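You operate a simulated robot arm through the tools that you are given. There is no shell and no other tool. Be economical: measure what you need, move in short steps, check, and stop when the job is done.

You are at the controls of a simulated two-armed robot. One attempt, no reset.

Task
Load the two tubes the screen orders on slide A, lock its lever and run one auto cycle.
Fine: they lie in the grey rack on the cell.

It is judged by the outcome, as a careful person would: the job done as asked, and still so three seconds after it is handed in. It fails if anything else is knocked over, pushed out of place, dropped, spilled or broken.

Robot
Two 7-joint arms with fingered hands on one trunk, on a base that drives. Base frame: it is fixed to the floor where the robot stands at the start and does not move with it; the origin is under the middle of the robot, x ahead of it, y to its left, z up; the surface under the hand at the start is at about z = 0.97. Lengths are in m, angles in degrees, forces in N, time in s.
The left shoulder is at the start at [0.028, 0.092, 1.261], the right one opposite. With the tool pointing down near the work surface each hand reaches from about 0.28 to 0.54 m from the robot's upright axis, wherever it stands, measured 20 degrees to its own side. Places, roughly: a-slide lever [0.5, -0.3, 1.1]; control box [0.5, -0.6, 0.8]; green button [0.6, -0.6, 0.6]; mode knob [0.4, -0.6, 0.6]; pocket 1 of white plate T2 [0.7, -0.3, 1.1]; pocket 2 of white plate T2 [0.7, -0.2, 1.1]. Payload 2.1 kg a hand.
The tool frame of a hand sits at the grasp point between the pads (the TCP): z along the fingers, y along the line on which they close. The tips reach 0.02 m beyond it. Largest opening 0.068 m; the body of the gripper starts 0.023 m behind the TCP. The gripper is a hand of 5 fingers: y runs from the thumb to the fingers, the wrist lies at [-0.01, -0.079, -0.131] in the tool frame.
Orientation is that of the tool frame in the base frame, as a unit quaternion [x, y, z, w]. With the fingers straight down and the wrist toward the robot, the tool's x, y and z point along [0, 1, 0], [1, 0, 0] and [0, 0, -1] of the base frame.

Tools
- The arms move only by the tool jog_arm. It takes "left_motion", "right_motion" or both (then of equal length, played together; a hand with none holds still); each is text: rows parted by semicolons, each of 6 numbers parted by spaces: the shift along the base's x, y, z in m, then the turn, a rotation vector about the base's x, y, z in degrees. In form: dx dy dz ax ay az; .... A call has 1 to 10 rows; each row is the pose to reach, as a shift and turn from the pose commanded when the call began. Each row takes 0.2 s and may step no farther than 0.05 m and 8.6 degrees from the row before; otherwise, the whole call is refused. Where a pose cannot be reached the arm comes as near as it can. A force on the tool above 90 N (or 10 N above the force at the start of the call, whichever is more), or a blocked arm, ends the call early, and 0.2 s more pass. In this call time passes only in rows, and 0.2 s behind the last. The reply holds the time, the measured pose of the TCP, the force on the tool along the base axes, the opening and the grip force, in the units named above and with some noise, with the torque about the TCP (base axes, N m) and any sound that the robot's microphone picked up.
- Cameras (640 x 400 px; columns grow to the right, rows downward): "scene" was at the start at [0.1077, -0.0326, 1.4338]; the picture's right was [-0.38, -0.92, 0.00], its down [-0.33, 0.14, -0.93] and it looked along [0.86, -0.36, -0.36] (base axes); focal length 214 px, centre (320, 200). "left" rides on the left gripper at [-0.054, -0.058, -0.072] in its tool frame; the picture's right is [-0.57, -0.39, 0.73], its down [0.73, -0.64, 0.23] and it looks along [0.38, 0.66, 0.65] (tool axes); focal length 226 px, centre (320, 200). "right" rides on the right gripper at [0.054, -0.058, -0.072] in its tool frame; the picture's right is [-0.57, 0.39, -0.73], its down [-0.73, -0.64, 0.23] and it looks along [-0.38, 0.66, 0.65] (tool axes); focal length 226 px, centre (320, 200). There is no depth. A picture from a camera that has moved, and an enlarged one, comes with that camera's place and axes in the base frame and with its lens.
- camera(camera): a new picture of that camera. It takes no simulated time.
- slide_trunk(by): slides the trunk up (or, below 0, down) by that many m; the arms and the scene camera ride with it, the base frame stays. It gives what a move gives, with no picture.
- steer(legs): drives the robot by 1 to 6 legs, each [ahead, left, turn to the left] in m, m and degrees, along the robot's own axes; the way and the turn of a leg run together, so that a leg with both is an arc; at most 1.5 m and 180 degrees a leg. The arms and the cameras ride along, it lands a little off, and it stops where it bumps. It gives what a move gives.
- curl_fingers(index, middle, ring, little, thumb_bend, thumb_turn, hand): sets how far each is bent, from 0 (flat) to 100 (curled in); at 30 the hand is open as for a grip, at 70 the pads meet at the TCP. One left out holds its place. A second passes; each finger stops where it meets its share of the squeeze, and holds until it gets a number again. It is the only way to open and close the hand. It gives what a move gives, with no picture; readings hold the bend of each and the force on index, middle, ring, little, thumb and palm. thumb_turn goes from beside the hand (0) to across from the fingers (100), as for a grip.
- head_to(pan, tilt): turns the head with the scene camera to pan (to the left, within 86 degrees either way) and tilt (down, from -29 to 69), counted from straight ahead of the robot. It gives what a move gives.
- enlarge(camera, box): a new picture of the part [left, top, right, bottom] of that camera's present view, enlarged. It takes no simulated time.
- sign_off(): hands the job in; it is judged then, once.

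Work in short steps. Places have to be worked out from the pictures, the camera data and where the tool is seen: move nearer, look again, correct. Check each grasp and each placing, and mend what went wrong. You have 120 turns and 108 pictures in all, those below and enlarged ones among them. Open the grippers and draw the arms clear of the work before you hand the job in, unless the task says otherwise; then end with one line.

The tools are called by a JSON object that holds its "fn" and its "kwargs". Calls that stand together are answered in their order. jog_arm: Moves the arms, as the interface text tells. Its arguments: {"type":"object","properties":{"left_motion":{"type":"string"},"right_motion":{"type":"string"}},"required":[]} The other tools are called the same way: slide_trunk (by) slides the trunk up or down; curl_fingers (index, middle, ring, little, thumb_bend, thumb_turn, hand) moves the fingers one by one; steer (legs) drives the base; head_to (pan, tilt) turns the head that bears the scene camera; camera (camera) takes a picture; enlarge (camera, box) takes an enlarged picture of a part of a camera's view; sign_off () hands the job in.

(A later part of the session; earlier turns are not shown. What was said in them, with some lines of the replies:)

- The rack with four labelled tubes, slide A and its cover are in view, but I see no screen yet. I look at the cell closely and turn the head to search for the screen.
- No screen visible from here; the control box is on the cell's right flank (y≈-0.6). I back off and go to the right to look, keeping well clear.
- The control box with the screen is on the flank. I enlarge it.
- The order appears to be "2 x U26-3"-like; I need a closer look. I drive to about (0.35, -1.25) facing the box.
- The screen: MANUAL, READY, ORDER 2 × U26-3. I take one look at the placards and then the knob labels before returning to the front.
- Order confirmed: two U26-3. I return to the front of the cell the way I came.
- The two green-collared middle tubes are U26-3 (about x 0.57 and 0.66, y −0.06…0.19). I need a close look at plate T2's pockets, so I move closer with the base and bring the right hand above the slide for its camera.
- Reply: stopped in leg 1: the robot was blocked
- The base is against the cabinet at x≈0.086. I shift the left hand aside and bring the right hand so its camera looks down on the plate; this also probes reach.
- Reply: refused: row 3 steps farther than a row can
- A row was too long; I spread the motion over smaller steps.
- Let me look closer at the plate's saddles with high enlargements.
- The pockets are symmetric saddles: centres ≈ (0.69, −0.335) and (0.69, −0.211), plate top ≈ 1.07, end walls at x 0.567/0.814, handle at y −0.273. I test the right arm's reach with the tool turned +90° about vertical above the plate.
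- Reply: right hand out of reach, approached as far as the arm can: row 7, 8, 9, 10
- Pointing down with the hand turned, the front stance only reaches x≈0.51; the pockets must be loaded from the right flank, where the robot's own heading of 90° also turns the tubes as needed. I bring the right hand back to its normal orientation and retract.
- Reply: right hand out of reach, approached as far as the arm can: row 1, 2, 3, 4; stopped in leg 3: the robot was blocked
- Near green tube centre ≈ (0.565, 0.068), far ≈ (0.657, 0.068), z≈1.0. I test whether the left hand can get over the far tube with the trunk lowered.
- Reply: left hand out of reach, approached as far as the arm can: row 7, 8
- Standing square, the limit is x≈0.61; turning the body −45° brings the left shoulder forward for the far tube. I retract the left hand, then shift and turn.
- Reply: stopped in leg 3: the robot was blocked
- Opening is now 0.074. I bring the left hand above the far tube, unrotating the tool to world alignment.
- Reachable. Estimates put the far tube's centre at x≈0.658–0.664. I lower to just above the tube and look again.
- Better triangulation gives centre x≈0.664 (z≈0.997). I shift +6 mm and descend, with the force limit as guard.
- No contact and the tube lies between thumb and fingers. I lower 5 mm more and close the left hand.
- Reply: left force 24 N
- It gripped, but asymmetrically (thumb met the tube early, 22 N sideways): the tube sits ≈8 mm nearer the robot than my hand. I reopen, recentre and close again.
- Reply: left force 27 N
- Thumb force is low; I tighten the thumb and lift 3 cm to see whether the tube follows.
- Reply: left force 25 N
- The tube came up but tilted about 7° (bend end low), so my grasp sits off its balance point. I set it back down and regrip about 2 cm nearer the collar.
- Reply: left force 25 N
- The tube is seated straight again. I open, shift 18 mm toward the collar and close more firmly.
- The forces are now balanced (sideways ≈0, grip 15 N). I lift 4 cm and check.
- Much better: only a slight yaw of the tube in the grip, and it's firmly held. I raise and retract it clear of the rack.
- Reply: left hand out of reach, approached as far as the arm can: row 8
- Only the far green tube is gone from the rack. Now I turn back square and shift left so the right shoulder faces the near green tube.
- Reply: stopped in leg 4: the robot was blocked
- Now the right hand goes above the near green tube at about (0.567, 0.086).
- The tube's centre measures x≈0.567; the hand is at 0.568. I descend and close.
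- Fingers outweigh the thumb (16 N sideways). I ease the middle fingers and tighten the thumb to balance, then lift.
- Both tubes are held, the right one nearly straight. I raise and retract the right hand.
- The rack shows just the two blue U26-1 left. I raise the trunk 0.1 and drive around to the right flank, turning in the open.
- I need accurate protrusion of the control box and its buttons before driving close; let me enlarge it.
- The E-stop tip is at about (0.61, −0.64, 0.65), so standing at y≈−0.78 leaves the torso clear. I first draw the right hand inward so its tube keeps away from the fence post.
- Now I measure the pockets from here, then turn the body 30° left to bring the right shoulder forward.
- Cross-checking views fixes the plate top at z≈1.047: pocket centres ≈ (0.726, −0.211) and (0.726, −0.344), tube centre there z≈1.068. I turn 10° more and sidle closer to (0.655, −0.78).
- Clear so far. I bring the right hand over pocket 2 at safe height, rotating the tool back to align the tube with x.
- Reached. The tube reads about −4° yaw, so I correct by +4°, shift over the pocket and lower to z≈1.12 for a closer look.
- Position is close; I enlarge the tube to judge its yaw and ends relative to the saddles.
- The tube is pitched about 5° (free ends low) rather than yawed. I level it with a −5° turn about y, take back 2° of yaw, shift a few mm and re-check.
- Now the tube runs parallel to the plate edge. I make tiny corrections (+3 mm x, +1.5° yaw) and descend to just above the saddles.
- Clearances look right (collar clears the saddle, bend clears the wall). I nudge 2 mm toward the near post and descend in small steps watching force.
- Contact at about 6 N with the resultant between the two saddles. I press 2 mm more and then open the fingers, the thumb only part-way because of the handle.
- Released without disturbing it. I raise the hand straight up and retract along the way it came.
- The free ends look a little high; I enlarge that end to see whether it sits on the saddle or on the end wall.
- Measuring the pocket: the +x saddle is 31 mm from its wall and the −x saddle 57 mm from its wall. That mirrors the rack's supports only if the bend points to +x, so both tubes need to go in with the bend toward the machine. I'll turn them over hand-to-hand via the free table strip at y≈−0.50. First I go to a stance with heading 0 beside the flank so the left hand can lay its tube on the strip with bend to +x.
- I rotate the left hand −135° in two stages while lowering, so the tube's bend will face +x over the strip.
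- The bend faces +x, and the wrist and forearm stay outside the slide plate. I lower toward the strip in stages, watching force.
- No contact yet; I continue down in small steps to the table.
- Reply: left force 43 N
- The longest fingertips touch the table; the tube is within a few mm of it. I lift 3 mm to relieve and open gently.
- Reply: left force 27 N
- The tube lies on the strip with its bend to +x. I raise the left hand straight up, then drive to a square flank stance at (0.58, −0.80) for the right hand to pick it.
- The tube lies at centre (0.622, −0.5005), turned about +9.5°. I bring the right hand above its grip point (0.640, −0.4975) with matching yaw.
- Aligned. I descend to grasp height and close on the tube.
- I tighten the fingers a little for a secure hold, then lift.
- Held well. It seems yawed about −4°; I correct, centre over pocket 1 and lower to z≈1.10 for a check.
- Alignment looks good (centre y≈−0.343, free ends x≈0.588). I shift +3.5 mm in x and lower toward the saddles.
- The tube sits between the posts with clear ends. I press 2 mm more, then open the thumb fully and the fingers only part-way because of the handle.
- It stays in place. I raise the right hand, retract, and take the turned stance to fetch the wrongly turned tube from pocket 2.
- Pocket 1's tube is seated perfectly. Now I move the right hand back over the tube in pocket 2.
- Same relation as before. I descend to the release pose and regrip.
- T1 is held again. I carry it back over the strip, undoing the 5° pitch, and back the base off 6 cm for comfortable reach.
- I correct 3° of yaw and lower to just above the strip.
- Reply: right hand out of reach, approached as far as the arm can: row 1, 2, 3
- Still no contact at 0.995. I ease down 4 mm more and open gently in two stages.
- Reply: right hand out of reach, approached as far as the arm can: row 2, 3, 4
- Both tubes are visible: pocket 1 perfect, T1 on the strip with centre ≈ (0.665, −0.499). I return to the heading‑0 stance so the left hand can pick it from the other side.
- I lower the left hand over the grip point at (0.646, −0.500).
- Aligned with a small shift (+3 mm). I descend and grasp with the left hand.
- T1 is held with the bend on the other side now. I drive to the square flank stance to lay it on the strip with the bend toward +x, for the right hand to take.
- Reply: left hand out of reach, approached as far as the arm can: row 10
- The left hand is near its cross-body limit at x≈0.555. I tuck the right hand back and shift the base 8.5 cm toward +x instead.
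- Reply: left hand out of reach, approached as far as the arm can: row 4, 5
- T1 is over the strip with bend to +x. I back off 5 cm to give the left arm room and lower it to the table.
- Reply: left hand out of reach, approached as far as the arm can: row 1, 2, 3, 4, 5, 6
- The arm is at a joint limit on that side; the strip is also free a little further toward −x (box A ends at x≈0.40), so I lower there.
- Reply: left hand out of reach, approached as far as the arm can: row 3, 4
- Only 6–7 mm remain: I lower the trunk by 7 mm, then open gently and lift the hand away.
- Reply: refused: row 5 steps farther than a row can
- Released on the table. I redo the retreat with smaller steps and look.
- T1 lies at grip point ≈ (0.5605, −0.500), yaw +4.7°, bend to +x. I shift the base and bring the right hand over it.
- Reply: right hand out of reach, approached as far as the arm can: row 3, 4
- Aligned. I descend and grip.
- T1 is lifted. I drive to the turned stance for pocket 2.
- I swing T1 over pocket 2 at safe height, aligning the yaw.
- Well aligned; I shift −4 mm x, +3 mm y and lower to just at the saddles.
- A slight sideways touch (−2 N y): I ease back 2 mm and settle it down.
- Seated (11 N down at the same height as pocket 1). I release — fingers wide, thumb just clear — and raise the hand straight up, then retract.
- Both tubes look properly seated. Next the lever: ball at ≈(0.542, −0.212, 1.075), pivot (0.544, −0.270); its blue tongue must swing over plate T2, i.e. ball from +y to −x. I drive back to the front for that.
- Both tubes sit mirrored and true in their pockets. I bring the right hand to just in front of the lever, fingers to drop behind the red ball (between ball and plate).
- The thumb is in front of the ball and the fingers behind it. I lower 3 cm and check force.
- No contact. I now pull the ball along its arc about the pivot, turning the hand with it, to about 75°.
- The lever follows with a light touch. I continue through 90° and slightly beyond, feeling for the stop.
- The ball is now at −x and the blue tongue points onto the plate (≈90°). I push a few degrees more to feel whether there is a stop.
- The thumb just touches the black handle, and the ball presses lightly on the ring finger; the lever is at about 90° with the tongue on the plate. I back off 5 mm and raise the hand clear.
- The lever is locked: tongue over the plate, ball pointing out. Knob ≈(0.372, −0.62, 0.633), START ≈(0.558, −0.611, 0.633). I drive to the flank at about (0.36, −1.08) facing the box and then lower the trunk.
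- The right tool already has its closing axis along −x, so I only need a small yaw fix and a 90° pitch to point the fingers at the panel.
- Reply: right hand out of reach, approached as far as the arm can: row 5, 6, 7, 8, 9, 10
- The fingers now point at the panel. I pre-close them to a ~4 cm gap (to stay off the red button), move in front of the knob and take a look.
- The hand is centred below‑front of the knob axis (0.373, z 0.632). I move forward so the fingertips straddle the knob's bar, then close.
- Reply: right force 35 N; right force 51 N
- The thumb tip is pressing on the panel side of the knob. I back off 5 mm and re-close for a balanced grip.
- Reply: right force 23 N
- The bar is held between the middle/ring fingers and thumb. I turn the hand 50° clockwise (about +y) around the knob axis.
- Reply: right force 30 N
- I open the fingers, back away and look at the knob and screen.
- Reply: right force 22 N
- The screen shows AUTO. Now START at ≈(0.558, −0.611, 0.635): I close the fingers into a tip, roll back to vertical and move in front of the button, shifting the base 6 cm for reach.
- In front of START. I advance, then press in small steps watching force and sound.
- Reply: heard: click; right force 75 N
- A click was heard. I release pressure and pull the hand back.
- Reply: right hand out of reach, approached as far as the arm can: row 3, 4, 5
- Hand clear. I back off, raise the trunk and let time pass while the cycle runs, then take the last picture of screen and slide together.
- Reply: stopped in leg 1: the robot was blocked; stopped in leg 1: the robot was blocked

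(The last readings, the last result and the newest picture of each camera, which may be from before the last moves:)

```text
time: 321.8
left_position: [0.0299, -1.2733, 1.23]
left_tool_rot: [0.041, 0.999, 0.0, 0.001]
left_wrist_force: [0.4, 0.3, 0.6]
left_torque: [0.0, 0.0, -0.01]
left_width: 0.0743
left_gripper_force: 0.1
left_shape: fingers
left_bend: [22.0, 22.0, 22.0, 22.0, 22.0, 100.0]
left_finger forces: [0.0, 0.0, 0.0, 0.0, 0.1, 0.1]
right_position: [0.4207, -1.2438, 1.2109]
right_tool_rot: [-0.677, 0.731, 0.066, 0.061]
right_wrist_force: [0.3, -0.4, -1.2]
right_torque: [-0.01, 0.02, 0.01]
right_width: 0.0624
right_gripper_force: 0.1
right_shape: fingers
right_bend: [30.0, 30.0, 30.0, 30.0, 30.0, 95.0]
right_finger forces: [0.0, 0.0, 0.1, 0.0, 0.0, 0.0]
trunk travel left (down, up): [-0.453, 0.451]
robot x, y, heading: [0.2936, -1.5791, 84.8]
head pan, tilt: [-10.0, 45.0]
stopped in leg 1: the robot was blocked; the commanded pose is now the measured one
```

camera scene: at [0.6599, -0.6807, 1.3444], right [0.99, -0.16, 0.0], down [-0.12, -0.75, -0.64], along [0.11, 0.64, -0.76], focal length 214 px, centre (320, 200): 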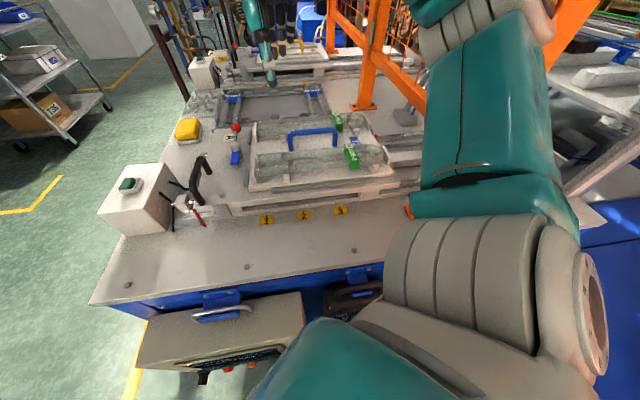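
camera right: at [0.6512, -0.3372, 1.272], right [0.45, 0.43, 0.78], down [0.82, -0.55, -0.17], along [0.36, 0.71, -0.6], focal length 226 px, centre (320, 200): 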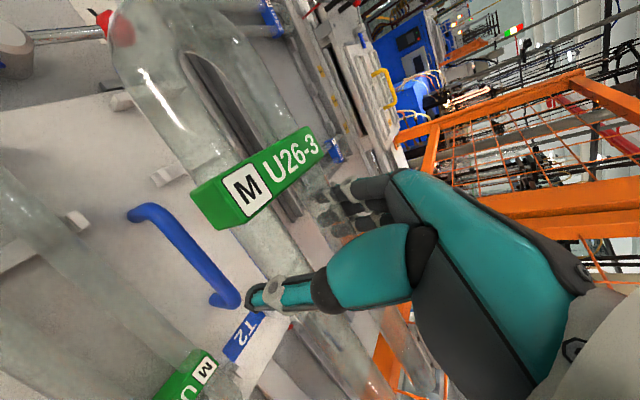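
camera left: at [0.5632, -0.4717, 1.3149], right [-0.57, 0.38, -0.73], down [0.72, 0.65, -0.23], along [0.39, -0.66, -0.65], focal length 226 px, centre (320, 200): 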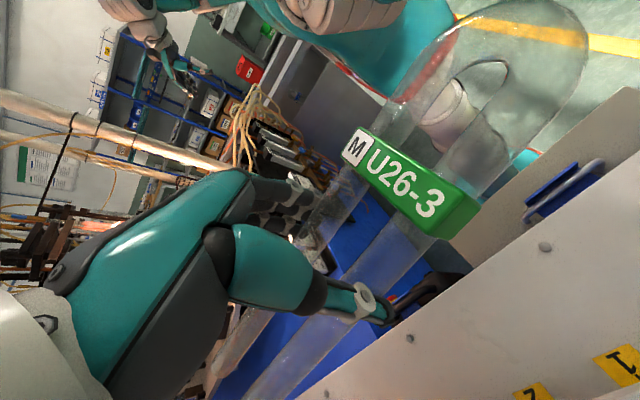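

Backing up bumped something behind me, so I move forward away from it and pass the time by turning the head only.

{"fn": "steer", "kwargs": {"legs": [[0.27, 0.03, 5]]}}

{"fn": "head_to", "kwargs": {"pan": 60, "tilt": 0}}

{"fn": "head_to", "kwargs": {"pan": -60, "tilt": 50}}

{"fn": "head_to", "kwargs": {"pan": 60, "tilt": 0}}

{"fn": "head_to", "kwargs": {"pan": -60, "tilt": 50}}

{"fn": "head_to", "kwargs": {"pan": 60, "tilt": 0}}

{"fn": "head_to", "kwargs": {"pan": -60, "tilt": 50}}

{"fn": "head_to", "kwargs": {"pan": 60, "tilt": 0}}

{"fn": "head_to", "kwargs": {"pan": -10, "tilt": 45}}

{"fn": "curl_fingers", "kwargs": {"hand": "left", "index": 30, "middle": 30, "ring": 30, "little": 30, "thumb_bend": 30}}

```text
time: 323.7
left_position: [-0.0141, -1.0289, 1.2308]
left_tool_rot: [-0.001, 1.0, 0.0, 0.0]
left_wrist_force: [0.4, -0.3, -0.1]
left_torque: [-0.03, 0.0, 0.03]
left_width: 0.0744
left_gripper_force: 0.1
left_shape: fingers
left_bend: [22.0, 22.0, 22.0, 22.0, 22.0, 100.0]
left_finger forces: [0.1, 0.0, 0.0, 0.0, 0.0, 0.1]
right_position: [0.3723, -0.9651, 1.2106]
right_tool_rot: [0.708, -0.7, -0.068, -0.057]
right_wrist_force: [0.8, -1.1, -0.3]
right_torque: [-0.01, -0.01, -0.01]
right_width: 0.0624
right_gripper_force: 0.1
right_shape: fingers
right_bend: [30.0, 30.0, 30.0, 30.0, 30.0, 95.0]
right_finger forces: [0.0, 0.0, 0.1, 0.1, 0.0, 0.0]
trunk travel left (down, up): [-0.453, 0.451]
robot x, y, heading: [0.2749, -1.3095, 89.8]
head pan, tilt: [-10.0, 45.0]
```

```text
time: 325.1
left_position: [-0.0131, -1.0285, 1.23]
left_tool_rot: [-0.001, 1.0, 0.001, 0.002]
left_wrist_force: [-0.2, 1.0, 0.2]
left_torque: [-0.02, 0.0, -0.01]
left_width: 0.0741
left_gripper_force: 0.1
left_shape: fingers
left_bend: [22.0, 22.0, 22.0, 22.0, 22.0, 100.0]
left_finger forces: [0.1, 0.0, 0.1, 0.0, 0.0, 0.0]
right_position: [0.3721, -0.9661, 1.2117]
right_tool_rot: [0.708, -0.701, -0.067, -0.057]
right_wrist_force: [0.3, 0.4, 0.0]
right_torque: [0.03, 0.01, -0.02]
right_width: 0.0624
right_gripper_force: 0.1
right_shape: fingers
right_bend: [30.0, 30.0, 30.0, 30.0, 30.0, 95.0]
right_finger forces: [0.0, 0.0, 0.1, 0.0, 0.0, 0.1]
trunk travel left (down, up): [-0.453, 0.451]
robot x, y, heading: [0.2743, -1.3106, 89.8]
head pan, tilt: [60.0, 0.0]
```

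```text
time: 327.1
left_position: [-0.0129, -1.0287, 1.2302]
left_tool_rot: [-0.001, 1.0, -0.001, 0.001]
left_wrist_force: [-1.0, -0.2, -0.4]
left_torque: [-0.01, -0.02, 0.0]
left_width: 0.0741
left_gripper_force: 0.1
left_shape: fingers
left_bend: [22.0, 22.0, 22.0, 22.0, 22.0, 100.0]
left_finger forces: [0.0, 0.0, 0.0, 0.0, 0.0, 0.0]
right_position: [0.3718, -0.9651, 1.2111]
right_tool_rot: [0.708, -0.7, -0.068, -0.057]
right_wrist_force: [0.4, 0.7, 0.1]
right_torque: [0.0, -0.01, 0.0]
right_width: 0.0624
right_gripper_force: 0.1
right_shape: fingers
right_bend: [30.0, 30.0, 30.0, 30.0, 30.0, 95.0]
right_finger forces: [0.1, 0.1, 0.0, 0.1, 0.0, 0.0]
trunk travel left (down, up): [-0.453, 0.451]
robot x, y, heading: [0.2728, -1.3083, 89.5]
head pan, tilt: [-60.0, 50.0]
```

```text
time: 329.1
left_position: [-0.0136, -1.0284, 1.2304]
left_tool_rot: [-0.001, 1.0, 0.001, 0.001]
left_wrist_force: [-0.4, 0.1, -0.6]
left_torque: [0.02, -0.01, -0.02]
left_width: 0.0742
left_gripper_force: 0.2
left_shape: fingers
left_bend: [22.0, 22.0, 22.0, 22.0, 22.0, 100.0]
left_finger forces: [0.0, 0.1, 0.0, 0.0, 0.1, 0.1]
right_position: [0.3721, -0.9655, 1.211]
right_tool_rot: [0.708, -0.701, -0.068, -0.058]
right_wrist_force: [-1.0, -0.3, -0.2]
right_torque: [0.01, 0.0, 0.0]
right_width: 0.0623
right_gripper_force: 0.0
right_shape: fingers
right_bend: [30.0, 30.0, 30.0, 30.0, 30.0, 95.0]
right_finger forces: [0.1, 0.1, 0.1, 0.0, 0.0, 0.0]
trunk travel left (down, up): [-0.453, 0.451]
robot x, y, heading: [0.2788, -1.3085, 89.8]
head pan, tilt: [60.0, 0.0]
```

```text
time: 331.1
left_position: [-0.0146, -1.0284, 1.2295]
left_tool_rot: [-0.001, 1.0, 0.001, 0.001]
left_wrist_force: [-0.3, 1.0, -0.1]
left_torque: [0.0, -0.01, 0.0]
left_width: 0.0745
left_gripper_force: 0.1
left_shape: fingers
left_bend: [22.0, 22.0, 22.0, 22.0, 22.0, 100.0]
left_finger forces: [0.1, 0.0, 0.0, 0.0, 0.0, 0.0]
right_position: [0.3728, -0.9669, 1.2111]
right_tool_rot: [0.707, -0.701, -0.068, -0.058]
right_wrist_force: [-0.1, -0.1, 0.5]
right_torque: [0.0, -0.03, 0.0]
right_width: 0.0627
right_gripper_force: 0.2
right_shape: fingers
right_bend: [30.0, 30.0, 30.0, 30.0, 30.0, 95.0]
right_finger forces: [0.0, 0.1, 0.1, 0.1, 0.0, 0.1]
trunk travel left (down, up): [-0.453, 0.451]
robot x, y, heading: [0.274, -1.3102, 89.8]
head pan, tilt: [-60.0, 50.0]
```

```text
time: 333.1
left_position: [-0.0135, -1.0293, 1.2299]
left_tool_rot: [-0.002, 1.0, 0.001, 0.001]
left_wrist_force: [0.1, -0.5, 0.0]
left_torque: [0.01, 0.02, -0.01]
left_width: 0.074
left_gripper_force: 0.0
left_shape: fingers
left_bend: [22.0, 22.0, 22.0, 22.0, 22.0, 100.0]
left_finger forces: [0.0, 0.0, 0.0, 0.0, 0.1, 0.0]
right_position: [0.3725, -0.966, 1.2121]
right_tool_rot: [0.708, -0.701, -0.068, -0.057]
right_wrist_force: [-0.2, -0.9, 0.4]
right_torque: [0.02, -0.01, 0.0]
right_width: 0.0624
right_gripper_force: 0.0
right_shape: fingers
right_bend: [30.0, 30.0, 30.0, 30.0, 30.0, 95.0]
right_finger forces: [0.0, 0.1, 0.0, 0.0, 0.0, 0.0]
trunk travel left (down, up): [-0.453, 0.451]
robot x, y, heading: [0.2704, -1.3111, 89.6]
head pan, tilt: [60.0, 0.0]
```

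```text
time: 335.1
left_position: [-0.0132, -1.0276, 1.2294]
left_tool_rot: [-0.001, 1.0, -0.001, 0.0]
left_wrist_force: [0.1, -0.5, 0.6]
left_torque: [-0.01, 0.01, -0.04]
left_width: 0.0742
left_gripper_force: 0.1
left_shape: fingers
left_bend: [22.0, 22.0, 22.0, 22.0, 22.0, 100.0]
left_finger forces: [0.0, 0.0, 0.1, 0.1, 0.0, 0.0]
right_position: [0.3723, -0.9642, 1.2129]
right_tool_rot: [0.708, -0.7, -0.068, -0.057]
right_wrist_force: [-0.8, -0.7, 0.2]
right_torque: [0.0, -0.01, 0.0]
right_width: 0.0623
right_gripper_force: 0.0
right_shape: fingers
right_bend: [30.0, 30.0, 30.0, 30.0, 30.0, 95.0]
right_finger forces: [0.0, 0.0, 0.0, 0.0, 0.1, 0.0]
trunk travel left (down, up): [-0.453, 0.451]
robot x, y, heading: [0.2752, -1.3098, 89.8]
head pan, tilt: [-60.0, 50.0]
```

```text
time: 337.1
left_position: [-0.014, -1.028, 1.2297]
left_tool_rot: [-0.001, 1.0, 0.0, 0.001]
left_wrist_force: [-0.6, -0.5, 0.0]
left_torque: [0.01, 0.0, 0.0]
left_width: 0.0742
left_gripper_force: 0.2
left_shape: fingers
left_bend: [22.0, 22.0, 22.0, 22.0, 22.0, 100.0]
left_finger forces: [0.0, 0.1, 0.0, 0.0, 0.0, 0.0]
right_position: [0.3722, -0.9653, 1.2126]
right_tool_rot: [0.708, -0.7, -0.068, -0.058]
right_wrist_force: [0.2, -0.2, 0.5]
right_torque: [0.0, 0.0, 0.02]
right_width: 0.0624
right_gripper_force: 0.0
right_shape: fingers
right_bend: [30.0, 30.0, 30.0, 30.0, 30.0, 95.0]
right_finger forces: [0.1, 0.0, 0.0, 0.0, 0.0, 0.0]
trunk travel left (down, up): [-0.453, 0.451]
robot x, y, heading: [0.2723, -1.3086, 89.9]
head pan, tilt: [60.0, 0.0]
```

```text
time: 338.5
left_position: [-0.0136, -1.0287, 1.2299]
left_tool_rot: [-0.001, 1.0, 0.0, 0.001]
left_wrist_force: [-0.1, 0.5, 0.5]
left_torque: [-0.03, -0.01, -0.02]
left_width: 0.0741
left_gripper_force: 0.2
left_shape: fingers
left_bend: [22.0, 22.0, 22.0, 22.0, 22.0, 100.0]
left_finger forces: [0.0, 0.1, 0.0, 0.0, 0.0, 0.0]
right_position: [0.3717, -0.9655, 1.2117]
right_tool_rot: [0.708, -0.7, -0.067, -0.058]
right_wrist_force: [0.1, -0.3, 0.2]
right_torque: [-0.01, 0.0, -0.01]
right_width: 0.0624
right_gripper_force: 0.1
right_shape: fingers
right_bend: [30.0, 30.0, 30.0, 30.0, 30.0, 95.0]
right_finger forces: [0.0, 0.1, 0.1, 0.0, 0.1, 0.1]
trunk travel left (down, up): [-0.453, 0.451]
robot x, y, heading: [0.2745, -1.3097, 89.6]
head pan, tilt: [-10.0, 45.0]
```

```text
time: 339.5
left_position: [-0.0134, -1.0285, 1.2295]
left_tool_rot: [-0.002, 1.0, 0.0, 0.001]
left_wrist_force: [0.3, 0.5, -0.2]
left_torque: [0.03, -0.01, -0.01]
left_width: 0.0624
left_gripper_force: 0.1
left_shape: fingers
left_bend: [30.0, 30.0, 30.0, 30.0, 30.0, 100.0]
left_finger forces: [0.0, 0.1, 0.0, 0.0, 0.1, 0.0]
right_position: [0.3719, -0.966, 1.2117]
right_tool_rot: [0.708, -0.701, -0.068, -0.058]
right_wrist_force: [-0.4, 0.5, 0.8]
right_torque: [-0.02, -0.02, 0.01]
right_width: 0.0626
right_gripper_force: 0.1
right_shape: fingers
right_bend: [30.0, 30.0, 30.0, 30.0, 30.0, 95.0]
right_finger forces: [0.0, 0.0, 0.1, 0.0, 0.0, 0.0]
trunk travel left (down, up): [-0.453, 0.451]
robot x, y, heading: [0.2755, -1.3059, 89.9]
head pan, tilt: [-10.0, 45.0]
```

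I move the right hand out of the line of sight and take the last picture covering both slide and screen.

{"fn": "jog_arm", "kwargs": {"right_motion": "0.03 -0.01 0.01 0 0 0; 0.06 -0.02 0.02 0 0 0; 0.09 -0.03 0.03 0 0 0; 0.12 -0.04 0.03 0 0 0; 0.14 -0.05 0.03 0 0 0"}}

{"fn": "enlarge", "kwargs": {"camera": "scene", "box": [290, 60, 440, 230]}}

```text
time: 340.7
left_position: [-0.0141, -1.0287, 1.2295]
left_tool_rot: [-0.001, 1.0, -0.001, 0.001]
left_wrist_force: [-0.1, 0.3, -0.3]
left_torque: [0.04, 0.0, 0.03]
left_width: 0.0624
left_gripper_force: 0.0
left_shape: fingers
left_bend: [30.0, 30.0, 30.0, 30.0, 30.0, 100.0]
left_finger forces: [0.0, 0.0, 0.2, 0.0, 0.0, 0.1]
right_position: [0.514, -1.0134, 1.2397]
right_tool_rot: [0.709, -0.7, -0.069, -0.058]
right_wrist_force: [-0.2, 0.0, 0.5]
right_torque: [0.02, 0.01, 0.0]
right_width: 0.0625
right_gripper_force: 0.1
right_shape: fingers
right_bend: [30.0, 30.0, 30.0, 30.0, 30.0, 95.0]
right_finger forces: [0.0, 0.0, 0.1, 0.1, 0.0, 0.0]
trunk travel left (down, up): [-0.453, 0.451]
robot x, y, heading: [0.2755, -1.3095, 89.7]
head pan, tilt: [-10.0, 45.0]
```

```text
2.35 times, centred on (365, 145) of scene
camera zoom: at [0.2899, -1.2019, 1.3498], right [0.98, -0.18, 0.0], down [-0.13, -0.7, -0.71], along [0.13, 0.7, -0.71], focal length 505 px, centre (214, 329)
```

zoom: 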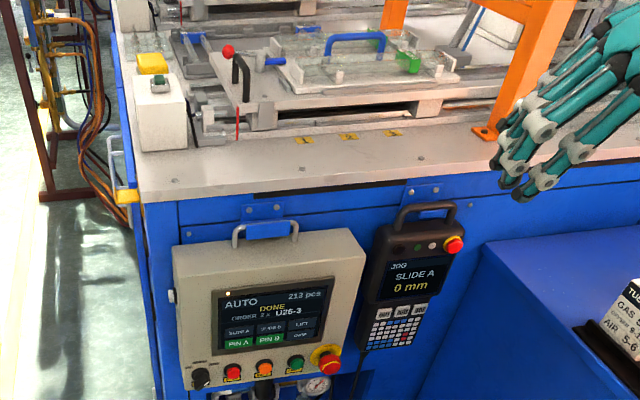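

The screen reads AUTO / DONE. Slide A is home at 0 mm with both tubes in their pockets and the lever across. Both hands are open and clear of the work, so I hand in.

{"fn": "sign_off", "kwargs": {}}

```text
The job is handed in.
```

Both U26-3 tubes are in slide A's two pockets with the lever locked, and one auto cycle ran to DONE; while backing away afterwards the robot bumped something I did not see, and I had no pictures left to check it.
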